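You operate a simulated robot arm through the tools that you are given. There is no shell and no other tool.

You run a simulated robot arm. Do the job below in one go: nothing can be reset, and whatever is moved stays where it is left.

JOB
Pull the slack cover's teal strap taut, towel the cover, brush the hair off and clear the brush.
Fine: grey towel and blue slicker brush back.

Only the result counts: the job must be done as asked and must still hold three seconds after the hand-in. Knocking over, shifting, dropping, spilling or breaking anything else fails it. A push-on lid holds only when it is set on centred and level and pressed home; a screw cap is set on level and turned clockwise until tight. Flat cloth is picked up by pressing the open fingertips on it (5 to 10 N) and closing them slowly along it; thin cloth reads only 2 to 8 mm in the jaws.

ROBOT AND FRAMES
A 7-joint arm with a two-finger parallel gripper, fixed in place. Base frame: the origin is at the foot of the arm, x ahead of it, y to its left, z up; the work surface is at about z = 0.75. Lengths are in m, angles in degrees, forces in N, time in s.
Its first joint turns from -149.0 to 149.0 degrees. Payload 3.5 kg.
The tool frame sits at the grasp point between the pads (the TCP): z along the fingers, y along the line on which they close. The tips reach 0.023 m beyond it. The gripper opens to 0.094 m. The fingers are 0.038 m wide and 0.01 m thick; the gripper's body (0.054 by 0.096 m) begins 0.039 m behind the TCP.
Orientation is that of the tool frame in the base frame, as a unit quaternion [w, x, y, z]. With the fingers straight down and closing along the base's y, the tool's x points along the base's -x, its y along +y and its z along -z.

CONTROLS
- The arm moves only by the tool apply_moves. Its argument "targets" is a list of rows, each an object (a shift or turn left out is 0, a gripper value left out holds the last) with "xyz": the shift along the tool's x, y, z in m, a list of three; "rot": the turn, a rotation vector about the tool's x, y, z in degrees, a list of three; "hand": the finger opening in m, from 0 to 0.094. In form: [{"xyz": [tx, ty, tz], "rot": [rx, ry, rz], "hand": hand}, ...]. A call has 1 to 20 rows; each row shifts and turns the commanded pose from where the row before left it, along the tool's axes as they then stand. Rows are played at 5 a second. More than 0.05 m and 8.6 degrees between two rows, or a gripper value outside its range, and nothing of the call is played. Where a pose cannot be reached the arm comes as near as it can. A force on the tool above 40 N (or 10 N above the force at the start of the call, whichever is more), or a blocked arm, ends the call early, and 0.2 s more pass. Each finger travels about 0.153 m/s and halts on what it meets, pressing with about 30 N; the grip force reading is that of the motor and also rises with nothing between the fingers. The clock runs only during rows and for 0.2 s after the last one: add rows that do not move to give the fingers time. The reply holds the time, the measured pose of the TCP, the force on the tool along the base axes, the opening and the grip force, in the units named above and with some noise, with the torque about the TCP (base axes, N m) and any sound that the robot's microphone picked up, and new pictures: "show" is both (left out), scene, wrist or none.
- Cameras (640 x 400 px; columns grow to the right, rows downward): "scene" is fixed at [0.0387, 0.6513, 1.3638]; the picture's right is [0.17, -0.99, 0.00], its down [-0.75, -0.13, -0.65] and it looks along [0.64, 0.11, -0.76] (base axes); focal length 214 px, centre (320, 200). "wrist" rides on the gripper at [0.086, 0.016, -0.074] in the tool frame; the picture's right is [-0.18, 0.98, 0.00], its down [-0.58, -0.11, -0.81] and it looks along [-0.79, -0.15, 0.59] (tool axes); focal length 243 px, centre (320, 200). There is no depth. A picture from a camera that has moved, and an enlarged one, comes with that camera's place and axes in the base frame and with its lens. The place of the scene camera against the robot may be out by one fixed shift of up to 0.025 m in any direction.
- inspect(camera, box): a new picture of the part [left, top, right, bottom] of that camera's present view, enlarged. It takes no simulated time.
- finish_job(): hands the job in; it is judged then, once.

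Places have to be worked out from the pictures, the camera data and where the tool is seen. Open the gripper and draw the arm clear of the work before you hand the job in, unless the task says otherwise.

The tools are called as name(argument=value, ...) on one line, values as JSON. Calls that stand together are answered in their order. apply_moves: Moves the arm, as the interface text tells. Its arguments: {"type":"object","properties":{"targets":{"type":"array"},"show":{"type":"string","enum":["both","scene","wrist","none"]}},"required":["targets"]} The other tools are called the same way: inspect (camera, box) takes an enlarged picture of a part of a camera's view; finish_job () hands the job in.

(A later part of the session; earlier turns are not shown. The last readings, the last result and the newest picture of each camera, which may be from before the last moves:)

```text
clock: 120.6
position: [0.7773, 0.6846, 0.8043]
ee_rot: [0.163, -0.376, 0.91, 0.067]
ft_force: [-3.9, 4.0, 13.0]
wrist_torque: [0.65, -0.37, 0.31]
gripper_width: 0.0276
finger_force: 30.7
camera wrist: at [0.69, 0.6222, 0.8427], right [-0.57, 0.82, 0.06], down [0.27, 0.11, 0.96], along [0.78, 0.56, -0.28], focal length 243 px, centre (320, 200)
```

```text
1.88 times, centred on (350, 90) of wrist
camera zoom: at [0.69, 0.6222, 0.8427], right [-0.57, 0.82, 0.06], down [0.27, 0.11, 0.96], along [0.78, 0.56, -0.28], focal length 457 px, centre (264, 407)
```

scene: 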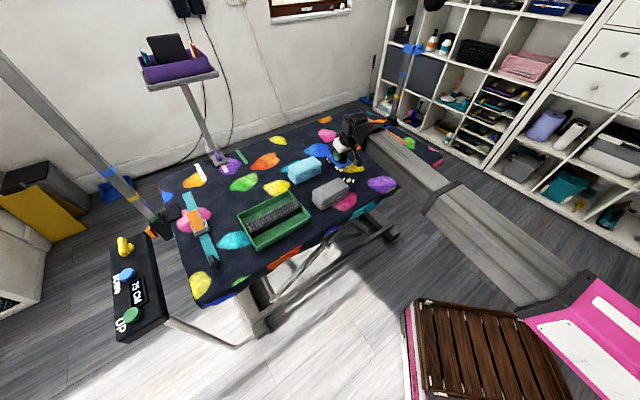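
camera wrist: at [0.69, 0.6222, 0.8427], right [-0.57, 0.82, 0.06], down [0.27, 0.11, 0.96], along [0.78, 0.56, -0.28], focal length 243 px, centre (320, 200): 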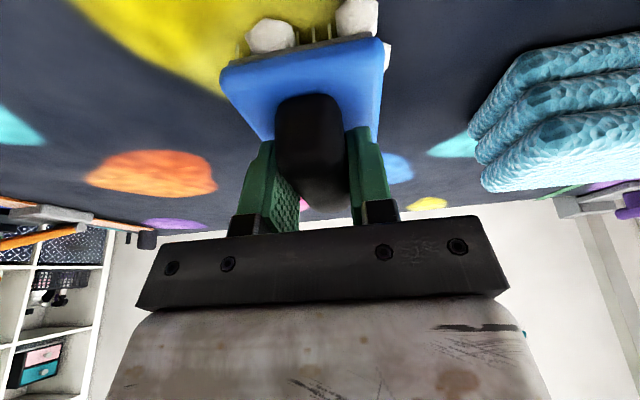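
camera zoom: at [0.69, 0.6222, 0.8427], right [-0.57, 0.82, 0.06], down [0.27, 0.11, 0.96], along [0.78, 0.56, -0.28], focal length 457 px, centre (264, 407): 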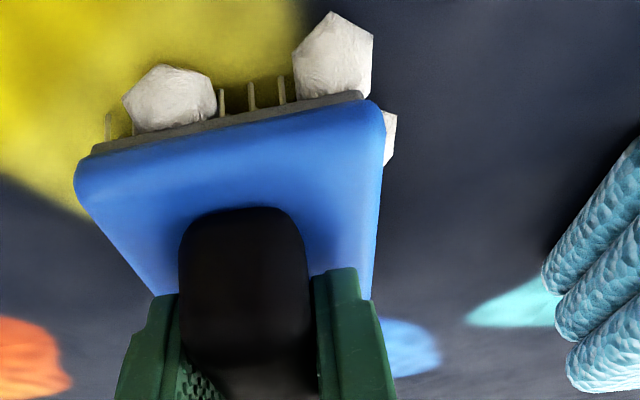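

The outer row is clear. Only thin strands of A remain at the near row; I lift, move next to A and stroke over it with steady contact.

apply_moves(targets=[{"xyz": [-0.0079, 0, -0.021]}, {"xyz": [-0.0079, 0, -0.021]}, {"xyz": [0.0316, -0.0029, -0.0119]}, {"xyz": [0.0316, -0.0029, -0.0119]}, {"xyz": [0.0316, -0.0029, -0.0119]}, {"xyz": [0.0074, 0, 0.0196]}, {"xyz": [0.0074, 0, 0.0196]}, {}], show="none")

```text
clock: 122.4
position: [0.7132, 0.6069, 0.8038]
ee_rot: [0.163, -0.374, 0.911, 0.066]
ft_force: [-0.9, 0.2, -1.5]
wrist_torque: [0.04, 0.0, 0.0]
gripper_width: 0.0276
finger_force: 30.1
```

apply_moves(targets=[{"xyz": [0.0003, 0, 0.0009]}, {"xyz": [0.0001, 0, 0.0004]}, {}], show="none")

```text
clock: 123.2
position: [0.7126, 0.6076, 0.8045]
ee_rot: [0.162, -0.374, 0.91, 0.068]
ft_force: [-0.3, -0.2, -2.3]
wrist_torque: [-0.03, 0.0, -0.02]
gripper_width: 0.0277
finger_force: 29.7
```

apply_moves(targets=[{"xyz": [0.0003, 0, 0.0008]}, {}], show="none")

```text
clock: 123.8
position: [0.7123, 0.6053, 0.8036]
ee_rot: [0.163, -0.374, 0.91, 0.067]
ft_force: [-0.1, 0.4, -0.5]
wrist_torque: [0.03, -0.04, 0.07]
gripper_width: 0.0276
finger_force: 30.0
```

apply_moves(targets=[{"xyz": [0.0003, 0, 0.0008]}, {}], show="none")

```text
clock: 124.4
position: [0.7105, 0.6065, 0.8039]
ee_rot: [0.166, -0.374, 0.91, 0.068]
ft_force: [4.8, 7.1, 18.4]
wrist_torque: [-0.13, 0.18, -0.06]
gripper_width: 0.0277
finger_force: 29.7
```

apply_moves(targets=[{"xyz": [-0.0001, 0.01, -0.0003]}, {"xyz": [0, 0.01, 0]}, {"xyz": [0, 0.01, 0]}, {"xyz": [0, 0.01, 0]}, {"xyz": [0, 0.01, 0]}, {"xyz": [0, 0.008, 0]}, {}])

inspect(camera="scene", box=[290, 110, 430, 210])

inspect(camera="wrist", box=[180, 0, 520, 180])

```text
clock: 126.0
position: [0.6734, 0.6481, 0.8031]
ee_rot: [0.164, -0.374, 0.91, 0.067]
ft_force: [4.3, -4.5, 15.0]
wrist_torque: [-0.03, -0.2, -0.08]
gripper_width: 0.0276
finger_force: 29.4
camera wrist: at [0.5844, 0.5856, 0.8426], right [-0.57, 0.82, 0.06], down [0.26, 0.11, 0.96], along [0.78, 0.56, -0.28], focal length 243 px, centre (320, 200)
```

scene: 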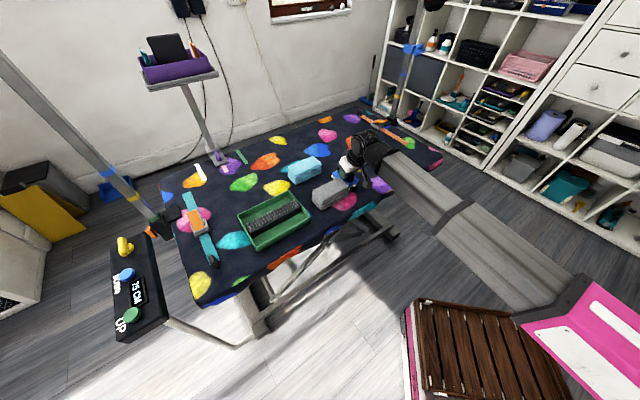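
wrist: 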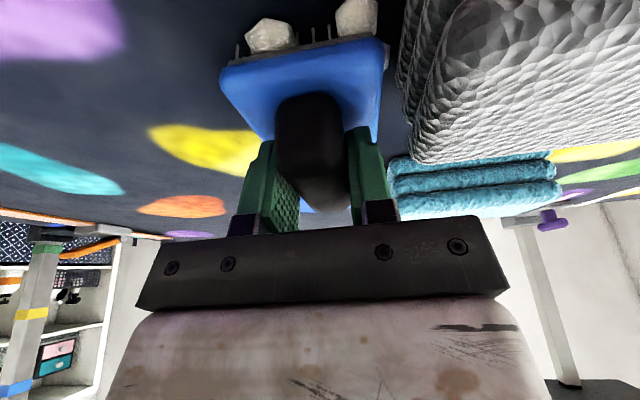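

```text
4.00 times, centred on (360, 160) of scene
camera zoom: at [0.0387, 0.6513, 1.3638], right [0.17, -0.99, 0.0], down [-0.75, -0.13, -0.65], along [0.64, 0.11, -0.76], focal length 858 px, centre (160, 360)
```

zoom: 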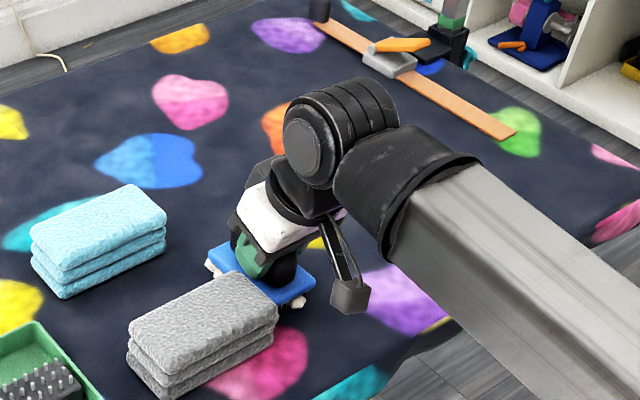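

```text
1.88 times, centred on (350, 90) of wrist
camera zoom: at [0.5844, 0.5856, 0.8426], right [-0.57, 0.82, 0.06], down [0.26, 0.11, 0.96], along [0.78, 0.56, -0.28], focal length 457 px, centre (264, 407)
```

zoom: 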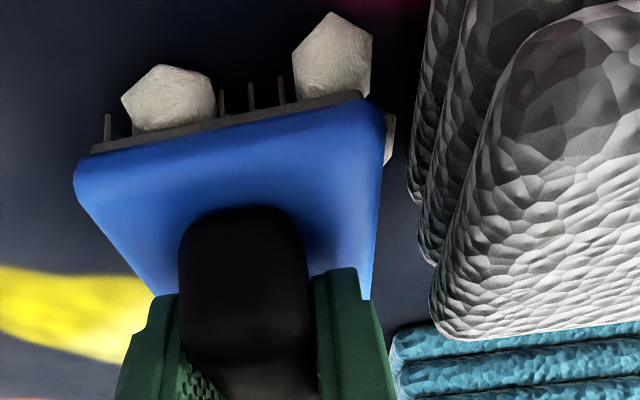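

Now the return stroke away from the grey towel, then lift and look at the whole area.

apply_moves(targets=[{"xyz": [0, -0.01, 0]}, {"xyz": [0, -0.01, 0]}, {"xyz": [0, -0.01, 0]}, {"xyz": [0, -0.01, 0]}, {"xyz": [0, -0.01, 0]}, {"xyz": [0, -0.01, 0]}, {"xyz": [0, -0.01, 0]}, {"xyz": [-0.0158, 0, -0.0421]}, {"xyz": [-0.0158, 0, -0.0421]}, {"xyz": [0, -0.04, 0]}, {"xyz": [0, -0.04, 0]}, {}])

inspect(camera="scene", box=[290, 110, 430, 210])

inspect(camera="wrist", box=[180, 0, 640, 180])

```text
clock: 128.6
position: [0.7784, 0.5429, 0.8926]
ee_rot: [0.164, -0.375, 0.91, 0.067]
ft_force: [0.0, 0.6, -0.8]
wrist_torque: [-0.02, 0.01, 0.01]
gripper_width: 0.0275
finger_force: 29.7
camera wrist: at [0.6896, 0.4804, 0.9306], right [-0.57, 0.82, 0.06], down [0.27, 0.11, 0.96], along [0.78, 0.56, -0.28], focal length 243 px, centre (320, 200)
```

scene: 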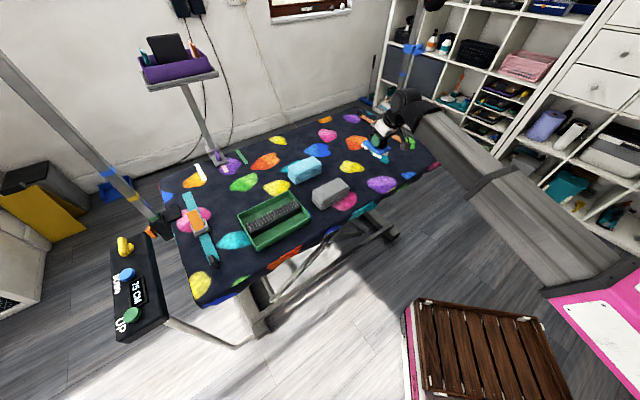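
wrist: 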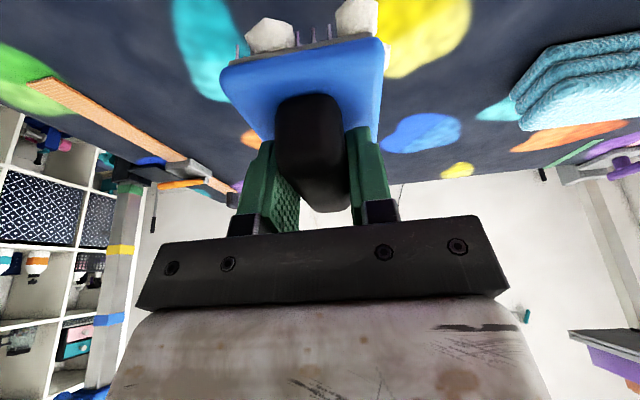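

```text
4.00 times, centred on (360, 160) of scene
camera zoom: at [0.0387, 0.6513, 1.3638], right [0.17, -0.99, 0.0], down [-0.75, -0.13, -0.65], along [0.64, 0.11, -0.76], focal length 858 px, centre (160, 360)
```

zoom: 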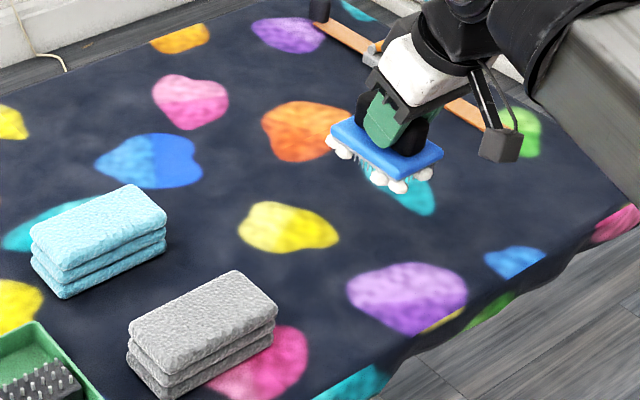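

```text
1.39 times, centred on (410, 90) of wrist
camera zoom: at [0.6896, 0.4804, 0.9306], right [-0.57, 0.82, 0.06], down [0.27, 0.11, 0.96], along [0.78, 0.56, -0.28], focal length 338 px, centre (195, 353)
```

zoom: 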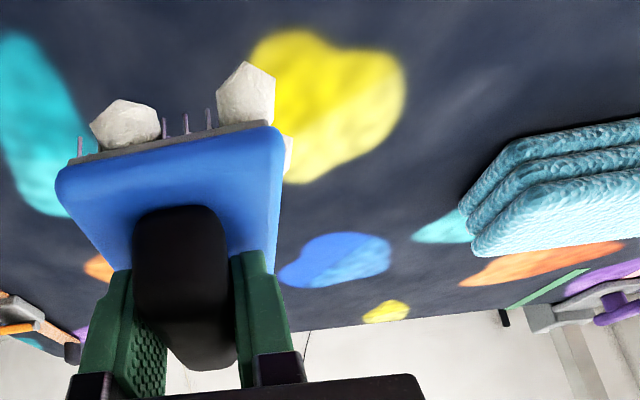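

The cover is completely clear of hair and the brush carries all the wads. Next is clearing the brush on the comb in the green tray; I look closely at the tray first.

inspect(camera="scene", box=[225, 180, 325, 260])

inspect(camera="scene", box=[350, 110, 430, 170])

```text
5.00 times, centred on (275, 220) of scene
camera zoom: at [0.0387, 0.6513, 1.3638], right [0.17, -0.99, 0.0], down [-0.75, -0.13, -0.65], along [0.64, 0.11, -0.76], focal length 1072 px, centre (545, 100)
```

zoom: 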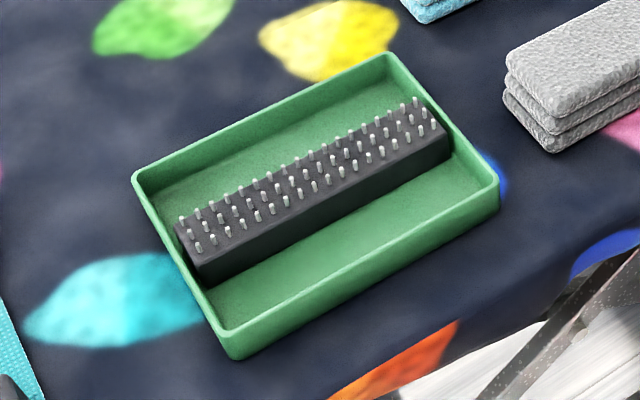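

```text
6.67 times, centred on (390, 140) of scene
camera zoom: at [0.0387, 0.6513, 1.3638], right [0.17, -0.99, 0.0], down [-0.75, -0.13, -0.65], along [0.64, 0.11, -0.76], focal length 1430 px, centre (-147, 600)
```

zoom: 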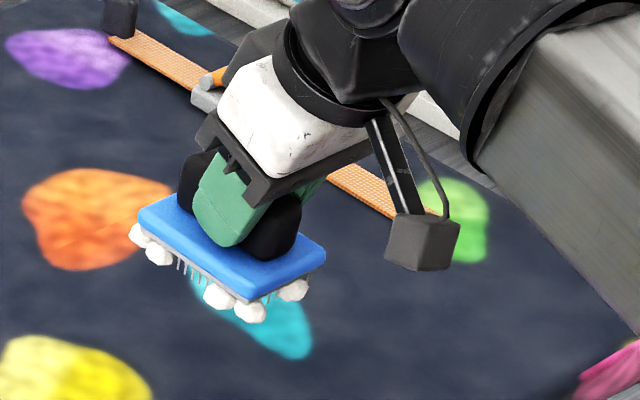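

The comb block lies along the middle of the tray (centre about (0.43, 0.874)), pin tips near z≈0.796. I raise the brush and carry it over to above the comb in the same orientation.

apply_moves(targets=[{"xyz": [-0.014, 0, -0.0374]}, {"xyz": [0.001, 0.0436, -0.0003]}, {"xyz": [0.001, 0.0436, -0.0003]}, {"xyz": [0.001, 0.0436, -0.0003]}, {"xyz": [0.001, 0.0436, -0.0003]}, {"xyz": [0.001, 0.0436, -0.0003]}, {"xyz": [0.001, 0.0436, -0.0003]}, {"xyz": [0.001, 0.0436, -0.0003]}, {"xyz": [0.001, 0.0436, -0.0003]}, {"xyz": [0.001, 0.0436, -0.0003]}, {"xyz": [0.001, 0.0436, -0.0003]}, {"xyz": [0.001, 0.0436, -0.0003]}, {}])

inspect(camera="scene", box=[215, 160, 335, 260])

inspect(camera="wrist", box=[150, 0, 490, 200])

```text
clock: 131.4
position: [0.4307, 0.8784, 0.9349]
ee_rot: [0.163, -0.374, 0.911, 0.066]
ft_force: [0.6, 0.1, -1.7]
wrist_torque: [0.03, 0.01, 0.01]
gripper_width: 0.0276
finger_force: 29.8
camera wrist: at [0.3417, 0.8154, 0.9739], right [-0.57, 0.82, 0.06], down [0.27, 0.11, 0.96], along [0.78, 0.56, -0.28], focal length 243 px, centre (320, 200)
```

scene: 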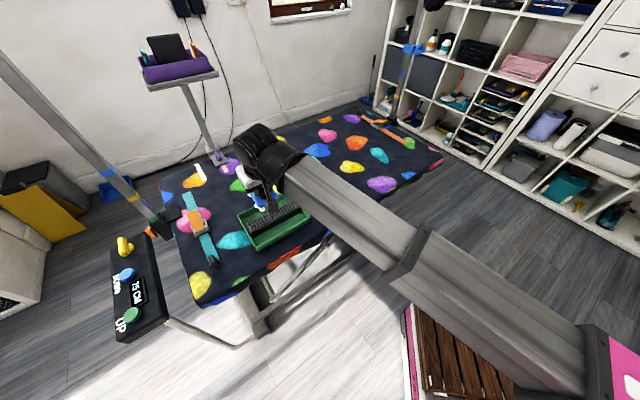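
wrist: 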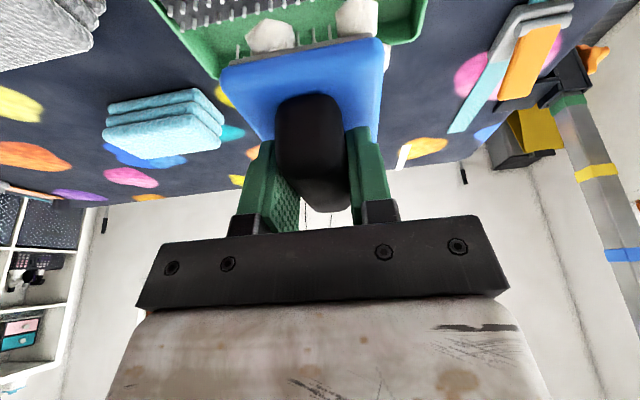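

```text
4.00 times, centred on (275, 210) of scene
camera zoom: at [0.0387, 0.6513, 1.3638], right [0.17, -0.99, 0.0], down [-0.75, -0.13, -0.65], along [0.64, 0.11, -0.76], focal length 858 px, centre (500, 160)
```

zoom: 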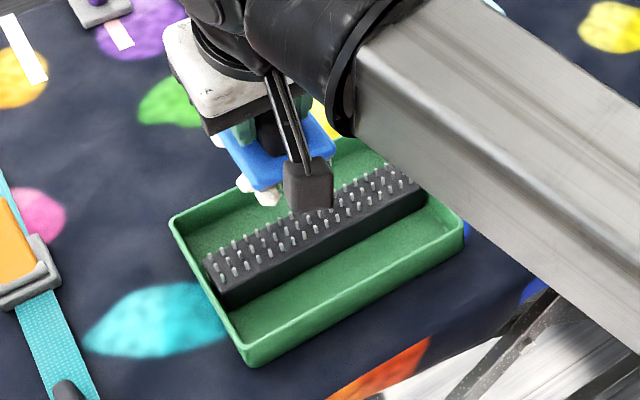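

```text
1.88 times, centred on (320, 100) of wrist
camera zoom: at [0.3417, 0.8154, 0.9739], right [-0.57, 0.82, 0.06], down [0.27, 0.11, 0.96], along [0.78, 0.56, -0.28], focal length 457 px, centre (320, 388)
```

zoom: 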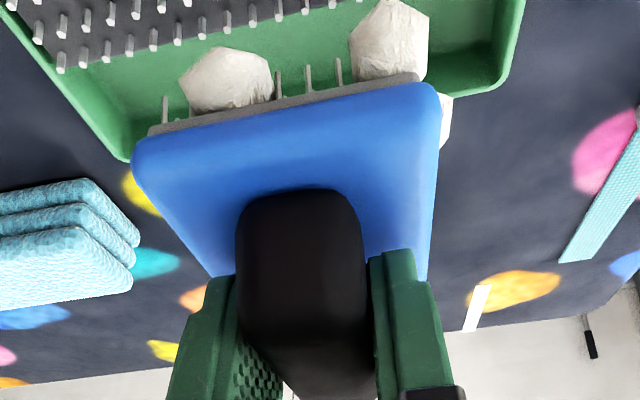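

I position so the brush's near end (with most wads) is over the comb and lower slowly to find contact with the pins.

apply_moves(targets=[{"xyz": [-0.0087, 0, 0.038]}, {"xyz": [-0.0087, 0, 0.038]}, {}])

inspect(camera="scene", box=[215, 160, 335, 260])

inspect(camera="wrist", box=[150, 0, 490, 200])

```text
clock: 132.2
position: [0.4632, 0.9077, 0.8695]
ee_rot: [0.163, -0.373, 0.911, 0.067]
ft_force: [1.1, 0.2, -0.7]
wrist_torque: [-0.02, 0.01, 0.0]
gripper_width: 0.0276
finger_force: 29.9
camera wrist: at [0.375, 0.8448, 0.9078], right [-0.57, 0.82, 0.06], down [0.27, 0.11, 0.96], along [0.78, 0.56, -0.28], focal length 243 px, centre (320, 200)
```

scene: 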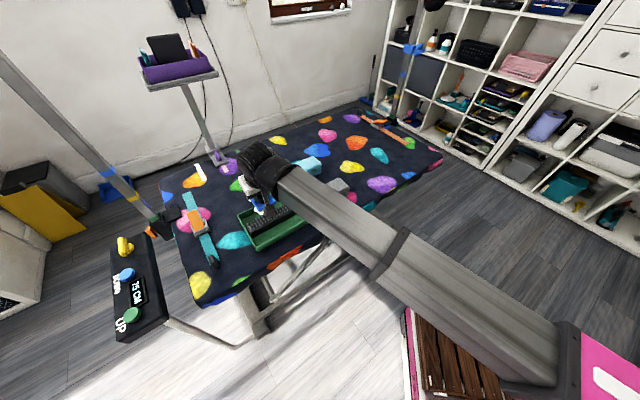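
wrist: 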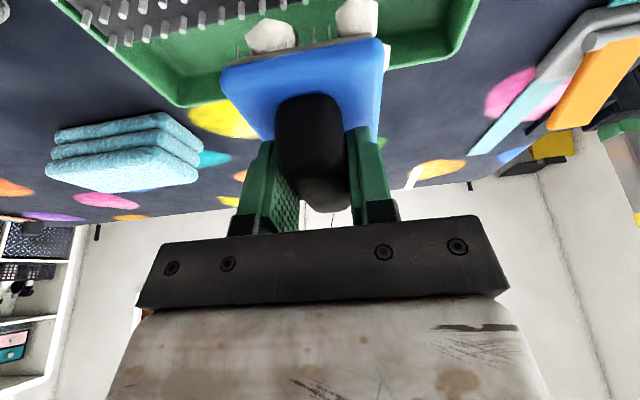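

```text
4.00 times, centred on (275, 210) of scene
camera zoom: at [0.0387, 0.6513, 1.3638], right [0.17, -0.99, 0.0], down [-0.75, -0.13, -0.65], along [0.64, 0.11, -0.76], focal length 858 px, centre (500, 160)
```

zoom: 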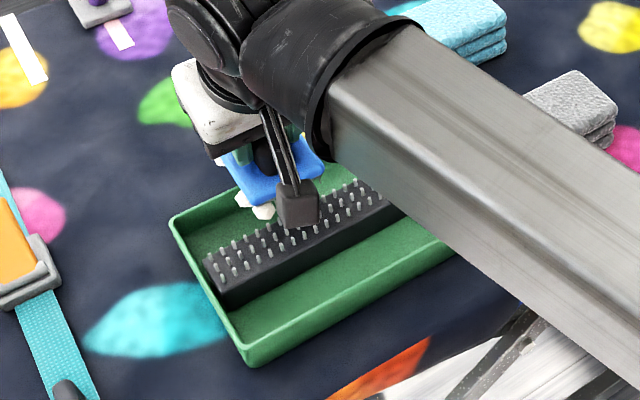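

```text
1.88 times, centred on (320, 100) of wrist
camera zoom: at [0.375, 0.8448, 0.9078], right [-0.57, 0.82, 0.06], down [0.27, 0.11, 0.96], along [0.78, 0.56, -0.28], focal length 457 px, centre (320, 388)
```

zoom: 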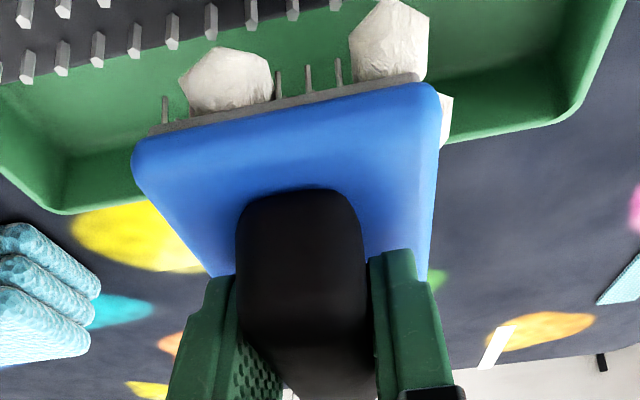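

apply_moves(targets=[{"xyz": [0.015, 0, -0.0055]}, {"xyz": [0.0035, 0, 0.0094]}, {"xyz": [0.0018, 0, 0.0047]}, {}])

inspect(camera="wrist", box=[150, 0, 490, 200])

inspect(camera="scene", box=[235, 170, 315, 230])

```text
clock: 133.2
position: [0.4514, 0.8943, 0.8525]
ee_rot: [0.162, -0.375, 0.91, 0.067]
ft_force: [-1.0, -0.6, -1.8]
wrist_torque: [0.01, 0.01, 0.02]
gripper_width: 0.0278
finger_force: 30.1
camera wrist: at [0.3625, 0.8321, 0.8909], right [-0.57, 0.82, 0.06], down [0.27, 0.11, 0.96], along [0.78, 0.56, -0.28], focal length 243 px, centre (320, 200)
```

scene: 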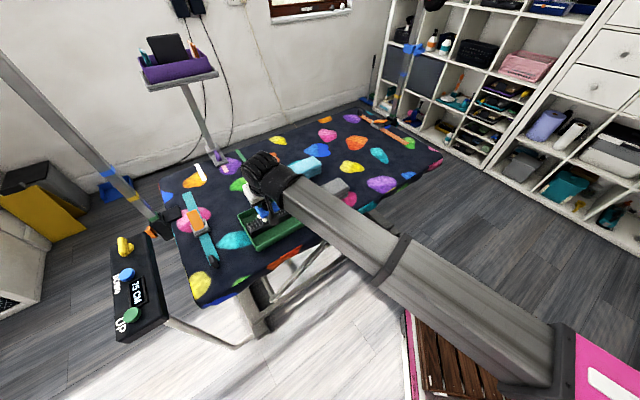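
wrist: 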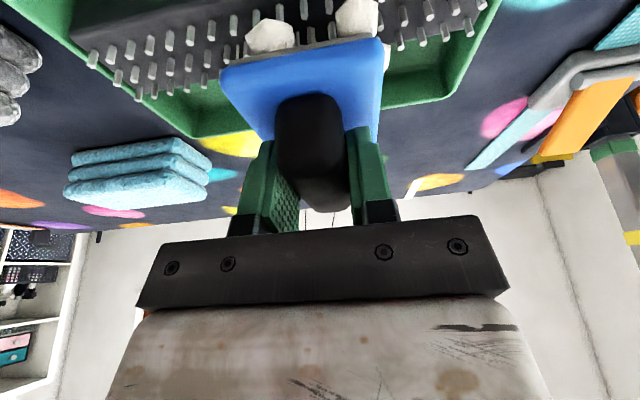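

```text
1.88 times, centred on (320, 100) of wrist
camera zoom: at [0.3625, 0.8321, 0.8909], right [-0.57, 0.82, 0.06], down [0.27, 0.11, 0.96], along [0.78, 0.56, -0.28], focal length 457 px, centre (320, 388)
```

zoom: 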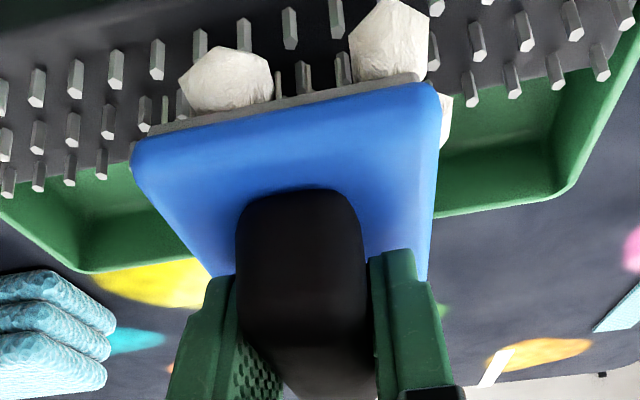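

```text
6.67 times, centred on (275, 200) of scene
camera zoom: at [0.0387, 0.6513, 1.3638], right [0.17, -0.99, 0.0], down [-0.75, -0.13, -0.65], along [0.64, 0.11, -0.76], focal length 1430 px, centre (620, 200)
```

zoom: 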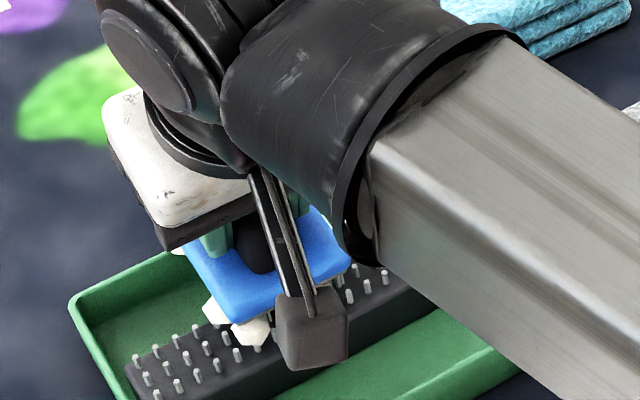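

apply_moves(targets=[{"xyz": [0.001, 0, 0.0028]}, {}, {"xyz": [0.0007, 0, 0.0019]}, {}], show="wrist")

inspect(camera="wrist", box=[150, 0, 490, 200])

```text
clock: 134.2
position: [0.4504, 0.892, 0.8502]
ee_rot: [0.165, -0.374, 0.91, 0.069]
ft_force: [5.6, 10.3, 36.6]
wrist_torque: [-0.32, 0.28, 0.01]
gripper_width: 0.0277
finger_force: 29.9
camera wrist: at [0.3622, 0.8306, 0.8881], right [-0.57, 0.82, 0.07], down [0.26, 0.1, 0.96], along [0.78, 0.56, -0.27], focal length 243 px, centre (320, 200)
```

wrist: 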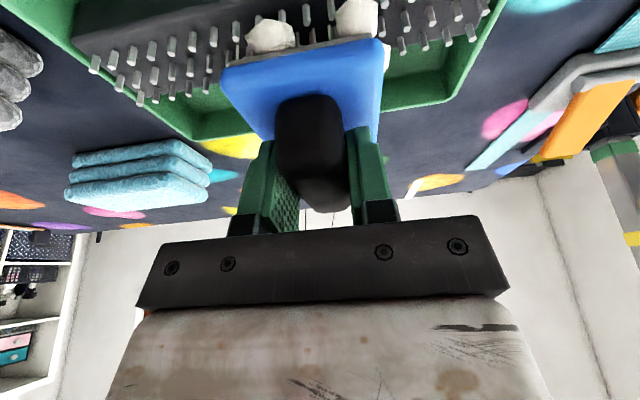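

```text
1.88 times, centred on (320, 100) of wrist
camera zoom: at [0.3622, 0.8306, 0.8881], right [-0.57, 0.82, 0.07], down [0.26, 0.1, 0.96], along [0.78, 0.56, -0.27], focal length 457 px, centre (320, 388)
```

zoom: 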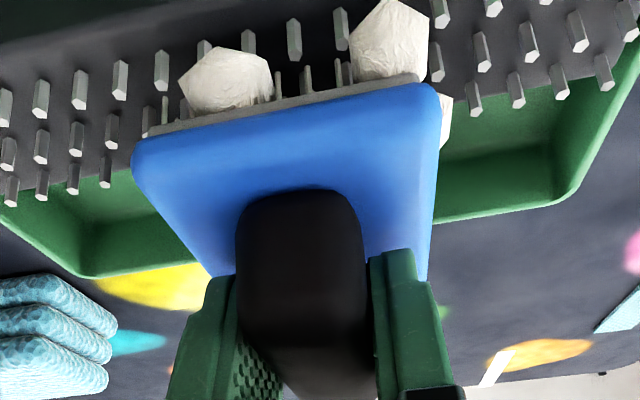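

Contact with the pins at z≈0.850 is firm (37 N). I ease to a light press and drag the brush across the comb, watching whether the wads come off.

apply_moves(targets=[{"xyz": [-0.0003, 0, -0.0009]}, {}], show="none")

```text
clock: 134.8
position: [0.4499, 0.8932, 0.8493]
ee_rot: [0.164, -0.375, 0.91, 0.068]
ft_force: [7.0, 10.8, 36.0]
wrist_torque: [-0.05, 0.1, -0.03]
gripper_width: 0.0278
finger_force: 29.8
```

apply_moves(targets=[{"xyz": [-0.0003, 0, -0.0009]}, {"xyz": [-0.0001, 0, -0.0003]}, {}], show="none")

```text
clock: 135.6
position: [0.4503, 0.8918, 0.8508]
ee_rot: [0.162, -0.374, 0.911, 0.067]
ft_force: [1.4, 1.3, 14.1]
wrist_torque: [-0.01, -0.03, -0.01]
gripper_width: 0.0277
finger_force: 30.0
```

apply_moves(targets=[{"xyz": [0.0094, 0, -0.0034]}, {"xyz": [0.0094, 0, -0.0034]}, {"xyz": [0.0094, 0, -0.0034]}, {"xyz": [0.0094, 0, -0.0034]}, {}])

inspect(camera="wrist", box=[150, 0, 490, 200])

inspect(camera="scene", box=[215, 160, 335, 260])

```text
clock: 136.8
position: [0.4216, 0.8636, 0.8501]
ee_rot: [0.164, -0.374, 0.911, 0.066]
ft_force: [-0.1, -0.3, 4.5]
wrist_torque: [0.14, -0.2, 0.01]
gripper_width: 0.0279
finger_force: 30.0
camera wrist: at [0.3334, 0.8015, 0.8887], right [-0.57, 0.82, 0.06], down [0.27, 0.11, 0.96], along [0.78, 0.56, -0.28], focal length 243 px, centre (320, 200)
```

scene: 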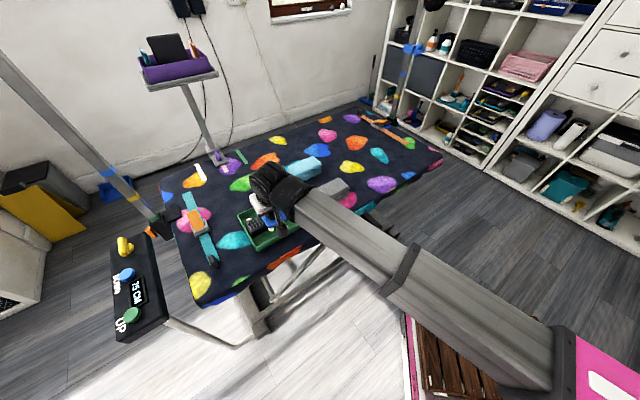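
wrist: 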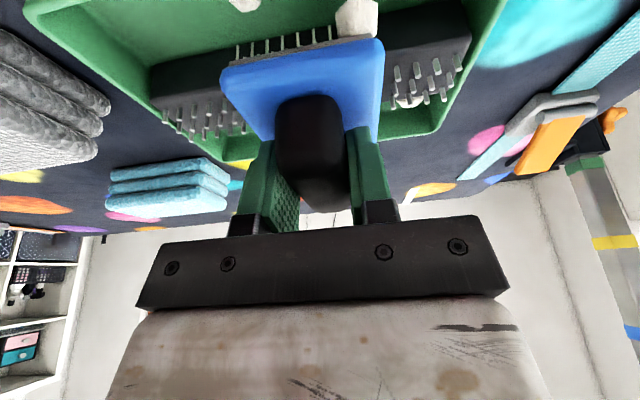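

```text
1.88 times, centred on (320, 100) of wrist
camera zoom: at [0.3334, 0.8015, 0.8887], right [-0.57, 0.82, 0.06], down [0.27, 0.11, 0.96], along [0.78, 0.56, -0.28], focal length 457 px, centre (320, 388)
```

zoom: 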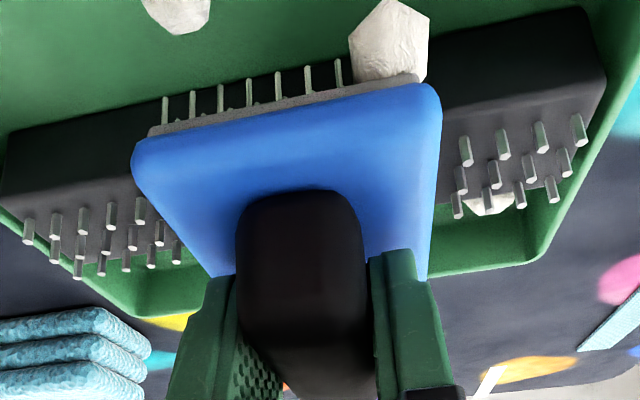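

```text
4.00 times, centred on (275, 210) of scene
camera zoom: at [0.0387, 0.6513, 1.3638], right [0.17, -0.99, 0.0], down [-0.75, -0.13, -0.65], along [0.64, 0.11, -0.76], focal length 858 px, centre (500, 160)
```

zoom: 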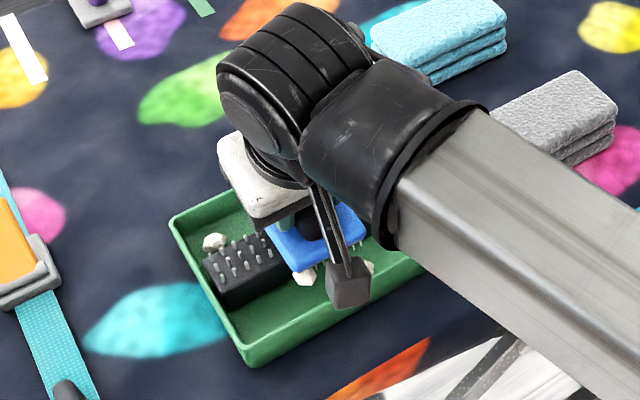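

The combing works: two wads have dropped into the tray. I stroke back outward and keep raking.

apply_moves(targets=[{"xyz": [-0.0094, 0, 0.0036]}, {"xyz": [-0.0094, 0, 0.0034]}, {"xyz": [-0.0094, 0, 0.0034]}, {"xyz": [-0.0094, 0, 0.0034]}, {"xyz": [-0.0094, 0, 0.0034]}, {}])

inspect(camera="wrist", box=[150, 0, 490, 200])

inspect(camera="scene", box=[215, 160, 335, 260])

```text
clock: 138.2
position: [0.4564, 0.8989, 0.8511]
ee_rot: [0.164, -0.375, 0.91, 0.067]
ft_force: [-0.2, 0.4, -1.5]
wrist_torque: [-0.02, 0.0, -0.01]
gripper_width: 0.0276
finger_force: 30.3
camera wrist: at [0.3694, 0.8369, 0.8901], right [-0.57, 0.82, 0.06], down [0.27, 0.11, 0.96], along [0.78, 0.56, -0.28], focal length 243 px, centre (320, 200)
```

scene: 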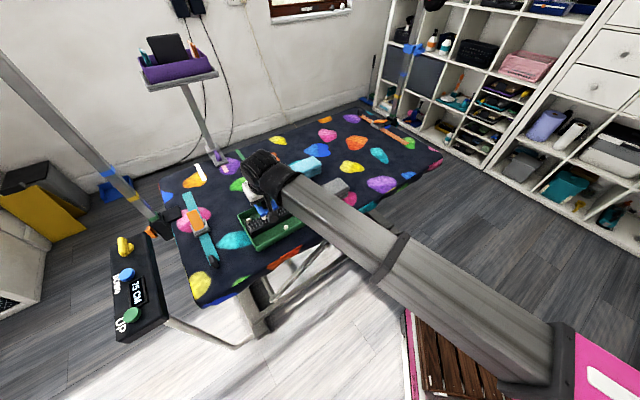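
wrist: 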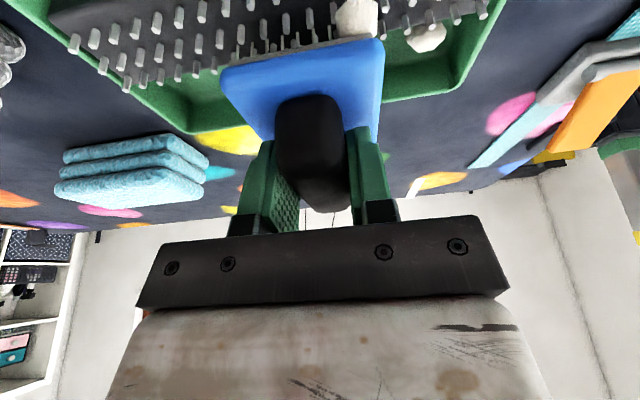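

```text
1.88 times, centred on (320, 100) of wrist
camera zoom: at [0.3694, 0.8369, 0.8901], right [-0.57, 0.82, 0.06], down [0.27, 0.11, 0.96], along [0.78, 0.56, -0.28], focal length 457 px, centre (320, 388)
```

zoom: 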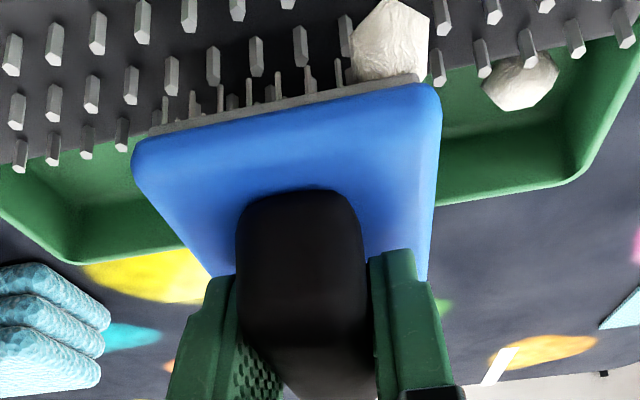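

```text
4.00 times, centred on (275, 210) of scene
camera zoom: at [0.0387, 0.6513, 1.3638], right [0.17, -0.99, 0.0], down [-0.75, -0.13, -0.65], along [0.64, 0.11, -0.76], focal length 858 px, centre (500, 160)
```

zoom: 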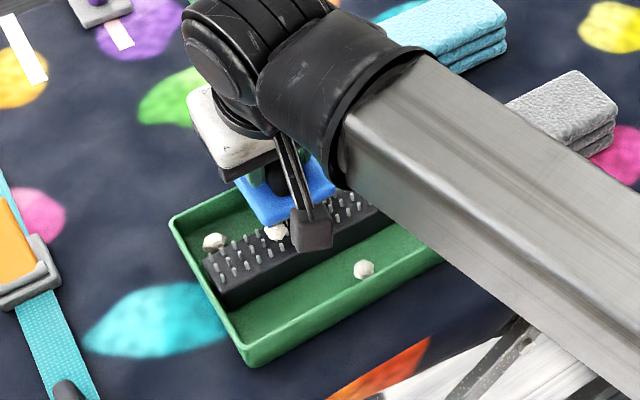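

apply_moves(targets=[{"xyz": [0.0005, 0, 0.0013]}, {"xyz": [0.0094, 0, -0.0034]}, {"xyz": [0.0094, 0, -0.0034]}, {"xyz": [0.0094, 0, -0.0034]}, {"xyz": [0.0094, 0, -0.0034]}, {"xyz": [0.0094, 0, -0.0034]}, {"xyz": [0.0094, 0, -0.0034]}, {}])

inspect(camera="wrist", box=[150, 0, 490, 200])

inspect(camera="scene", box=[215, 160, 335, 260])

```text
clock: 139.8
position: [0.4177, 0.86, 0.8489]
ee_rot: [0.166, -0.375, 0.91, 0.068]
ft_force: [0.7, -3.5, 9.3]
wrist_torque: [-0.16, 0.0, -0.02]
gripper_width: 0.0278
finger_force: 30.2
stopped in row 7: the force on the tool passed its limit at 42 N (the readings are from after the stop); the commanded pose is now the measured one
camera wrist: at [0.3293, 0.7976, 0.8879], right [-0.57, 0.82, 0.07], down [0.26, 0.11, 0.96], along [0.78, 0.56, -0.27], focal length 243 px, centre (320, 200)
```

scene: 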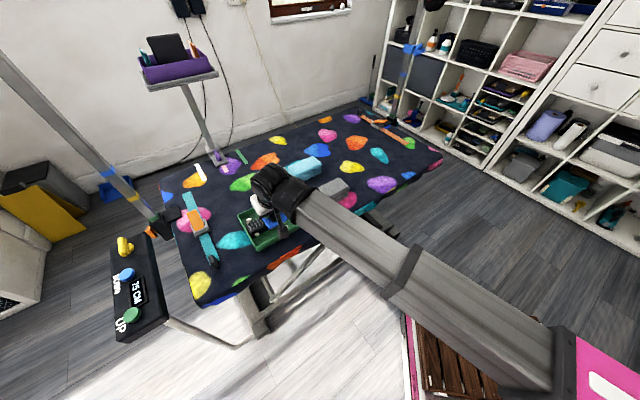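
wrist: 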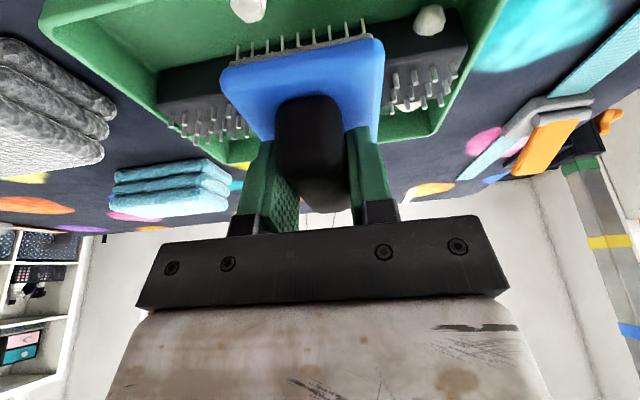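

```text
1.88 times, centred on (320, 100) of wrist
camera zoom: at [0.3293, 0.7976, 0.8879], right [-0.57, 0.82, 0.07], down [0.26, 0.11, 0.96], along [0.78, 0.56, -0.27], focal length 457 px, centre (320, 388)
```

zoom: 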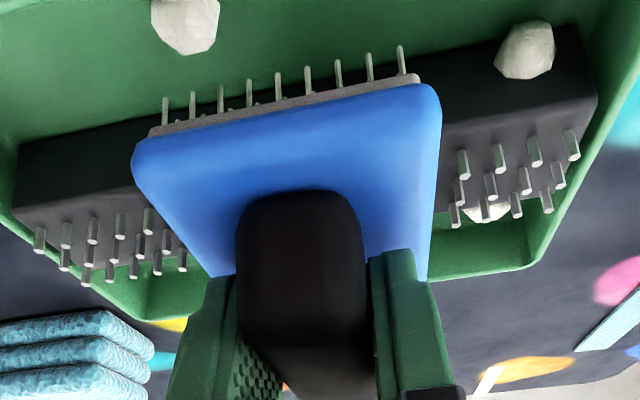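

```text
4.00 times, centred on (275, 210) of scene
camera zoom: at [0.0387, 0.6513, 1.3638], right [0.17, -0.99, 0.0], down [-0.75, -0.13, -0.65], along [0.64, 0.11, -0.76], focal length 858 px, centre (500, 160)
```

zoom: 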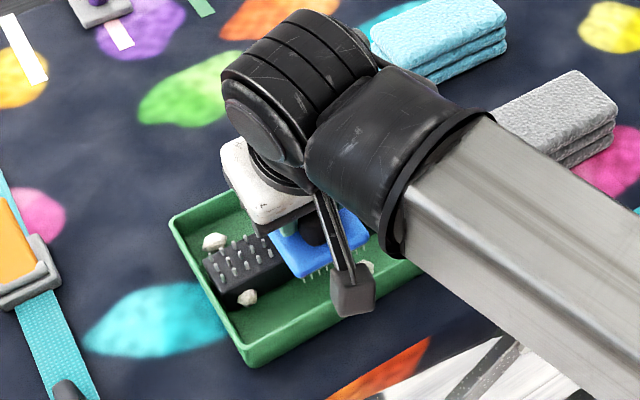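

Third wad is off and in the tray; each stroke frees one. I continue stroking outward again.

apply_moves(targets=[{"xyz": [-0.0094, 0, 0.0034]}, {"xyz": [-0.0094, 0, 0.0035]}, {"xyz": [-0.0094, 0, 0.0035]}, {"xyz": [-0.0094, 0, 0.0034]}, {"xyz": [-0.0094, 0, 0.0034]}, {}], show="none")

inspect(camera="scene", box=[215, 160, 335, 260])

```text
clock: 141.2
position: [0.4542, 0.8967, 0.8513]
ee_rot: [0.166, -0.374, 0.91, 0.069]
ft_force: [0.3, 0.8, 2.1]
wrist_torque: [-0.1, -0.01, 0.01]
gripper_width: 0.0276
finger_force: 29.7
```

```text
4.00 times, centred on (275, 210) of scene
camera zoom: at [0.0387, 0.6513, 1.3638], right [0.17, -0.99, 0.0], down [-0.75, -0.13, -0.65], along [0.64, 0.11, -0.76], focal length 858 px, centre (500, 160)
```

zoom: 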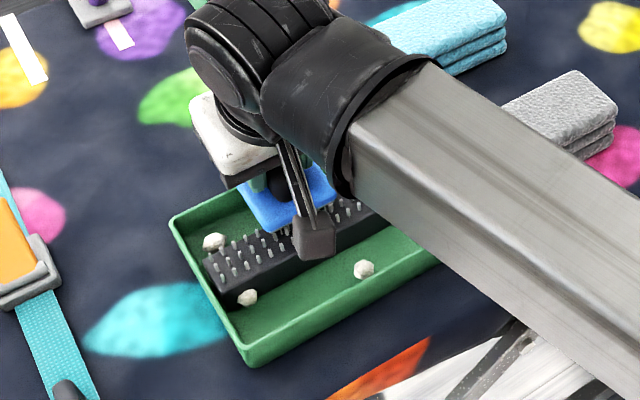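

apply_moves(targets=[{"xyz": [0.0095, 0, -0.0031]}, {"xyz": [0.0094, 0, -0.0034]}, {"xyz": [0.0094, 0, -0.0034]}, {"xyz": [0.0094, 0, -0.0034]}, {"xyz": [0.0094, 0, -0.0034]}, {"xyz": [0.0094, 0, -0.0034]}, {"xyz": [0.0094, 0, -0.0034]}, {}])

inspect(camera="wrist", box=[150, 0, 490, 200])

inspect(camera="scene", box=[215, 160, 335, 260])

```text
clock: 143.0
position: [0.4023, 0.8466, 0.8468]
ee_rot: [0.164, -0.374, 0.91, 0.069]
ft_force: [2.7, 1.8, 19.2]
wrist_torque: [0.42, -0.49, -0.01]
gripper_width: 0.0276
finger_force: 30.4
camera wrist: at [0.3142, 0.7838, 0.8855], right [-0.57, 0.82, 0.07], down [0.26, 0.11, 0.96], along [0.78, 0.56, -0.28], focal length 243 px, centre (320, 200)
```

scene: 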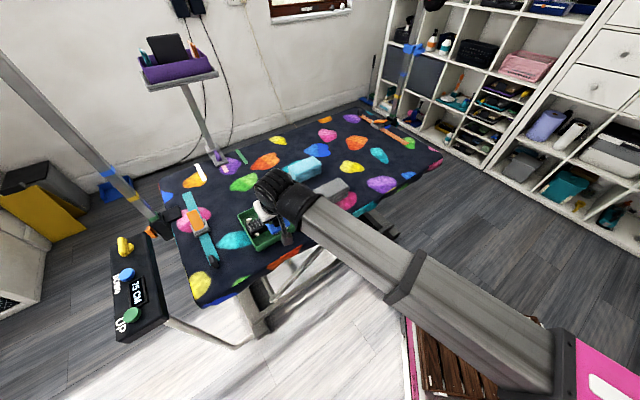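
wrist: 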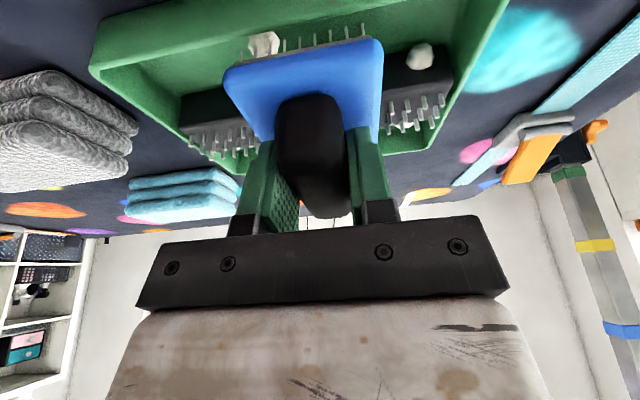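

```text
1.88 times, centred on (320, 100) of wrist
camera zoom: at [0.3142, 0.7838, 0.8855], right [-0.57, 0.82, 0.07], down [0.26, 0.11, 0.96], along [0.78, 0.56, -0.28], focal length 457 px, centre (320, 388)
```

zoom: 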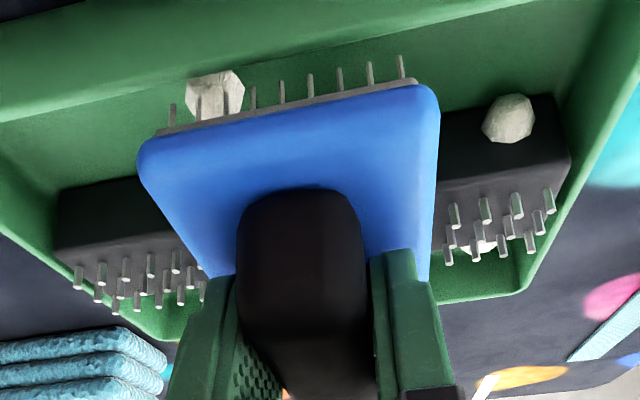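

```text
4.00 times, centred on (275, 210) of scene
camera zoom: at [0.0387, 0.6513, 1.3638], right [0.17, -0.99, 0.0], down [-0.75, -0.13, -0.65], along [0.64, 0.11, -0.76], focal length 858 px, centre (500, 160)
```

zoom: 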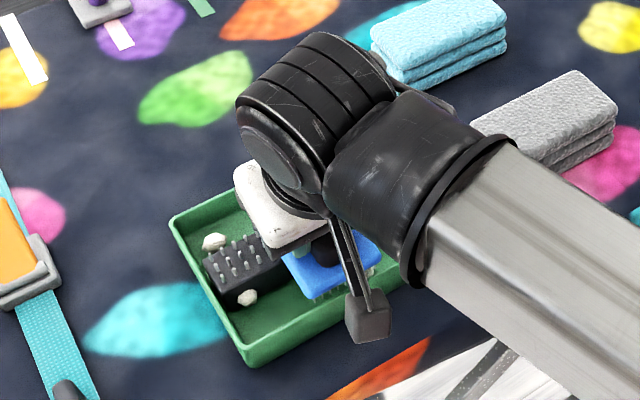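

apply_moves(targets=[{"xyz": [-0.0094, 0, 0.0034]}, {"xyz": [-0.0094, 0, 0.0034]}, {"xyz": [-0.0094, 0, 0.0034]}, {"xyz": [-0.0094, 0, 0.0034]}, {"xyz": [-0.0158, 0, -0.0421]}, {"xyz": [-0.0158, 0, -0.0421]}, {}])

inspect(camera="scene", box=[215, 160, 335, 260])

inspect(camera="wrist", box=[150, 0, 490, 200])

```text
clock: 143.6
position: [0.416, 0.8598, 0.8481]
ee_rot: [0.165, -0.375, 0.91, 0.069]
ft_force: [-0.2, -2.4, 14.2]
wrist_torque: [-0.07, -0.05, 0.0]
gripper_width: 0.0278
finger_force: 30.0
stopped in row 3: the force on the tool passed its limit at 42 N (the readings are from after the stop); the commanded pose is now the measured one
camera wrist: at [0.3277, 0.7968, 0.8869], right [-0.57, 0.82, 0.07], down [0.26, 0.1, 0.96], along [0.78, 0.56, -0.27], focal length 243 px, centre (320, 200)
```

scene: 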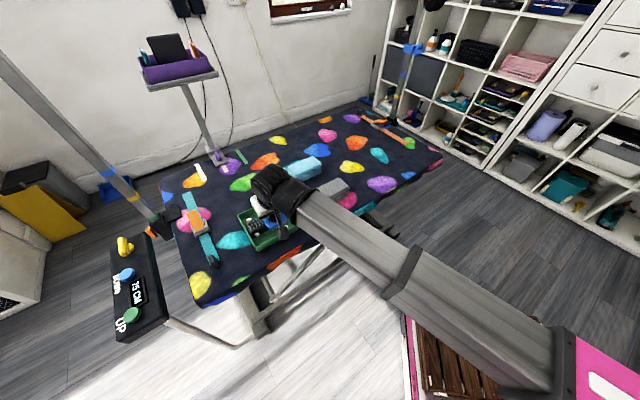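
wrist: 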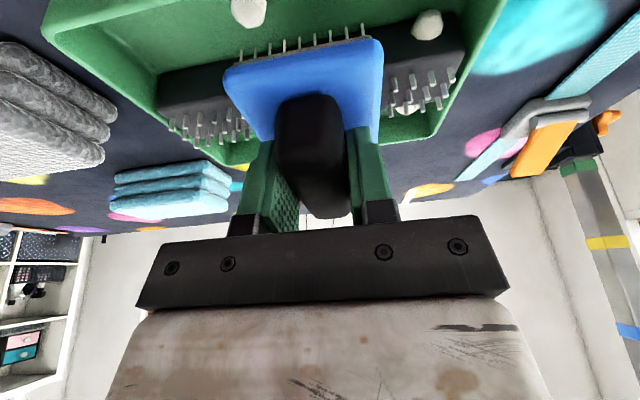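

```text
4.00 times, centred on (275, 210) of scene
camera zoom: at [0.0387, 0.6513, 1.3638], right [0.17, -0.99, 0.0], down [-0.75, -0.13, -0.65], along [0.64, 0.11, -0.76], focal length 858 px, centre (500, 160)
```

zoom: 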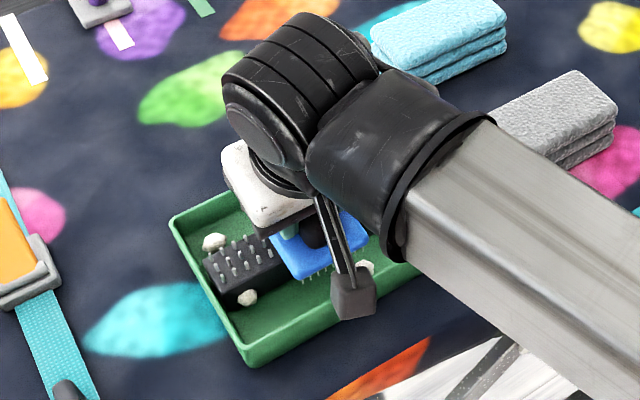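

```text
1.88 times, centred on (320, 100) of wrist
camera zoom: at [0.3277, 0.7968, 0.8869], right [-0.57, 0.82, 0.07], down [0.26, 0.1, 0.96], along [0.78, 0.56, -0.27], focal length 457 px, centre (320, 388)
```

zoom: 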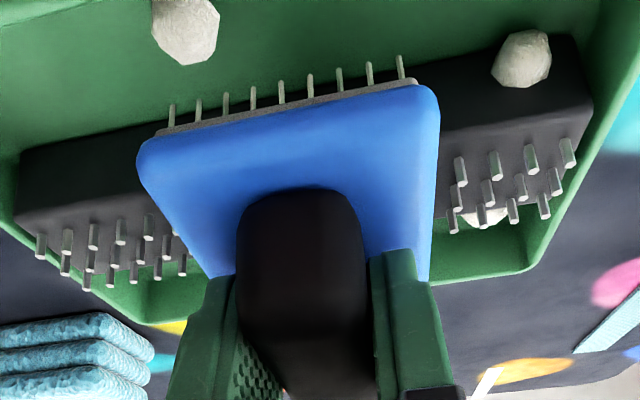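

The press got too firm again and the call stopped. I lift off and look at how many wads remain on the brush.

apply_moves(targets=[{"xyz": [-0.0158, 0, -0.0421]}, {"xyz": [-0.0158, 0, -0.0421]}, {}])

inspect(camera="scene", box=[215, 150, 335, 250])

inspect(camera="wrist", box=[150, 0, 490, 200])

```text
clock: 144.4
position: [0.4157, 0.8605, 0.9373]
ee_rot: [0.165, -0.375, 0.91, 0.069]
ft_force: [-0.4, -0.4, -1.3]
wrist_torque: [-0.02, 0.0, -0.01]
gripper_width: 0.0277
finger_force: 29.6
camera wrist: at [0.3278, 0.7976, 0.9768], right [-0.57, 0.82, 0.07], down [0.26, 0.11, 0.96], along [0.78, 0.56, -0.28], focal length 243 px, centre (320, 200)
```

scene: 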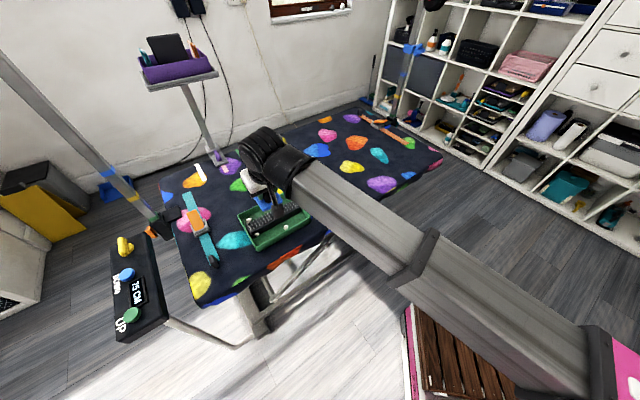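
wrist: 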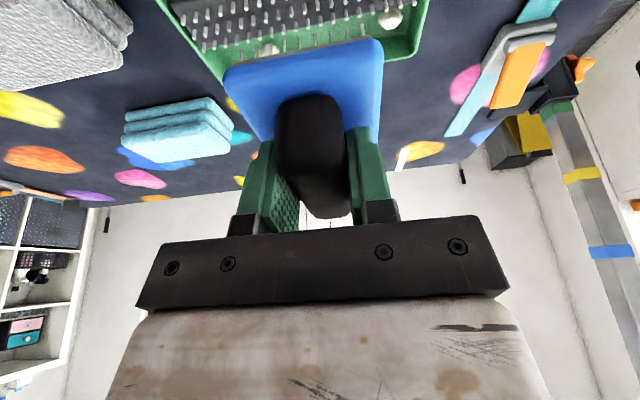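

```text
4.00 times, centred on (275, 200) of scene
camera zoom: at [0.0387, 0.6513, 1.3638], right [0.17, -0.99, 0.0], down [-0.75, -0.13, -0.65], along [0.64, 0.11, -0.76], focal length 858 px, centre (500, 200)
```

zoom: 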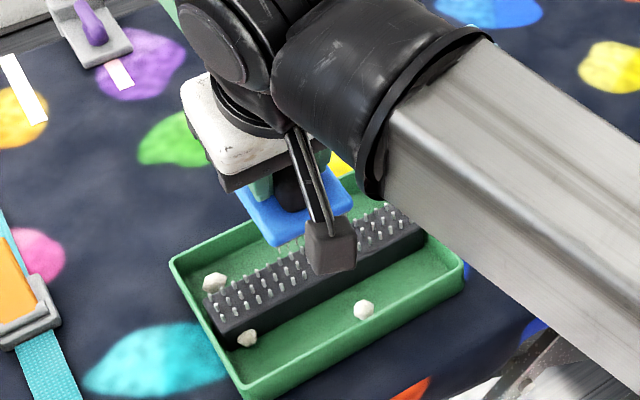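

```text
1.88 times, centred on (320, 100) of wrist
camera zoom: at [0.3278, 0.7976, 0.9768], right [-0.57, 0.82, 0.07], down [0.26, 0.11, 0.96], along [0.78, 0.56, -0.28], focal length 457 px, centre (320, 388)
```

zoom: 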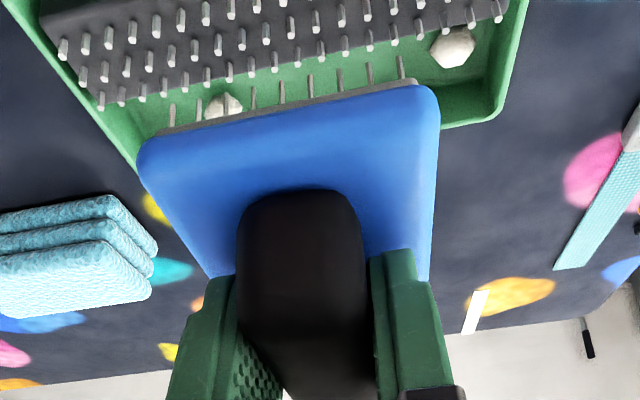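

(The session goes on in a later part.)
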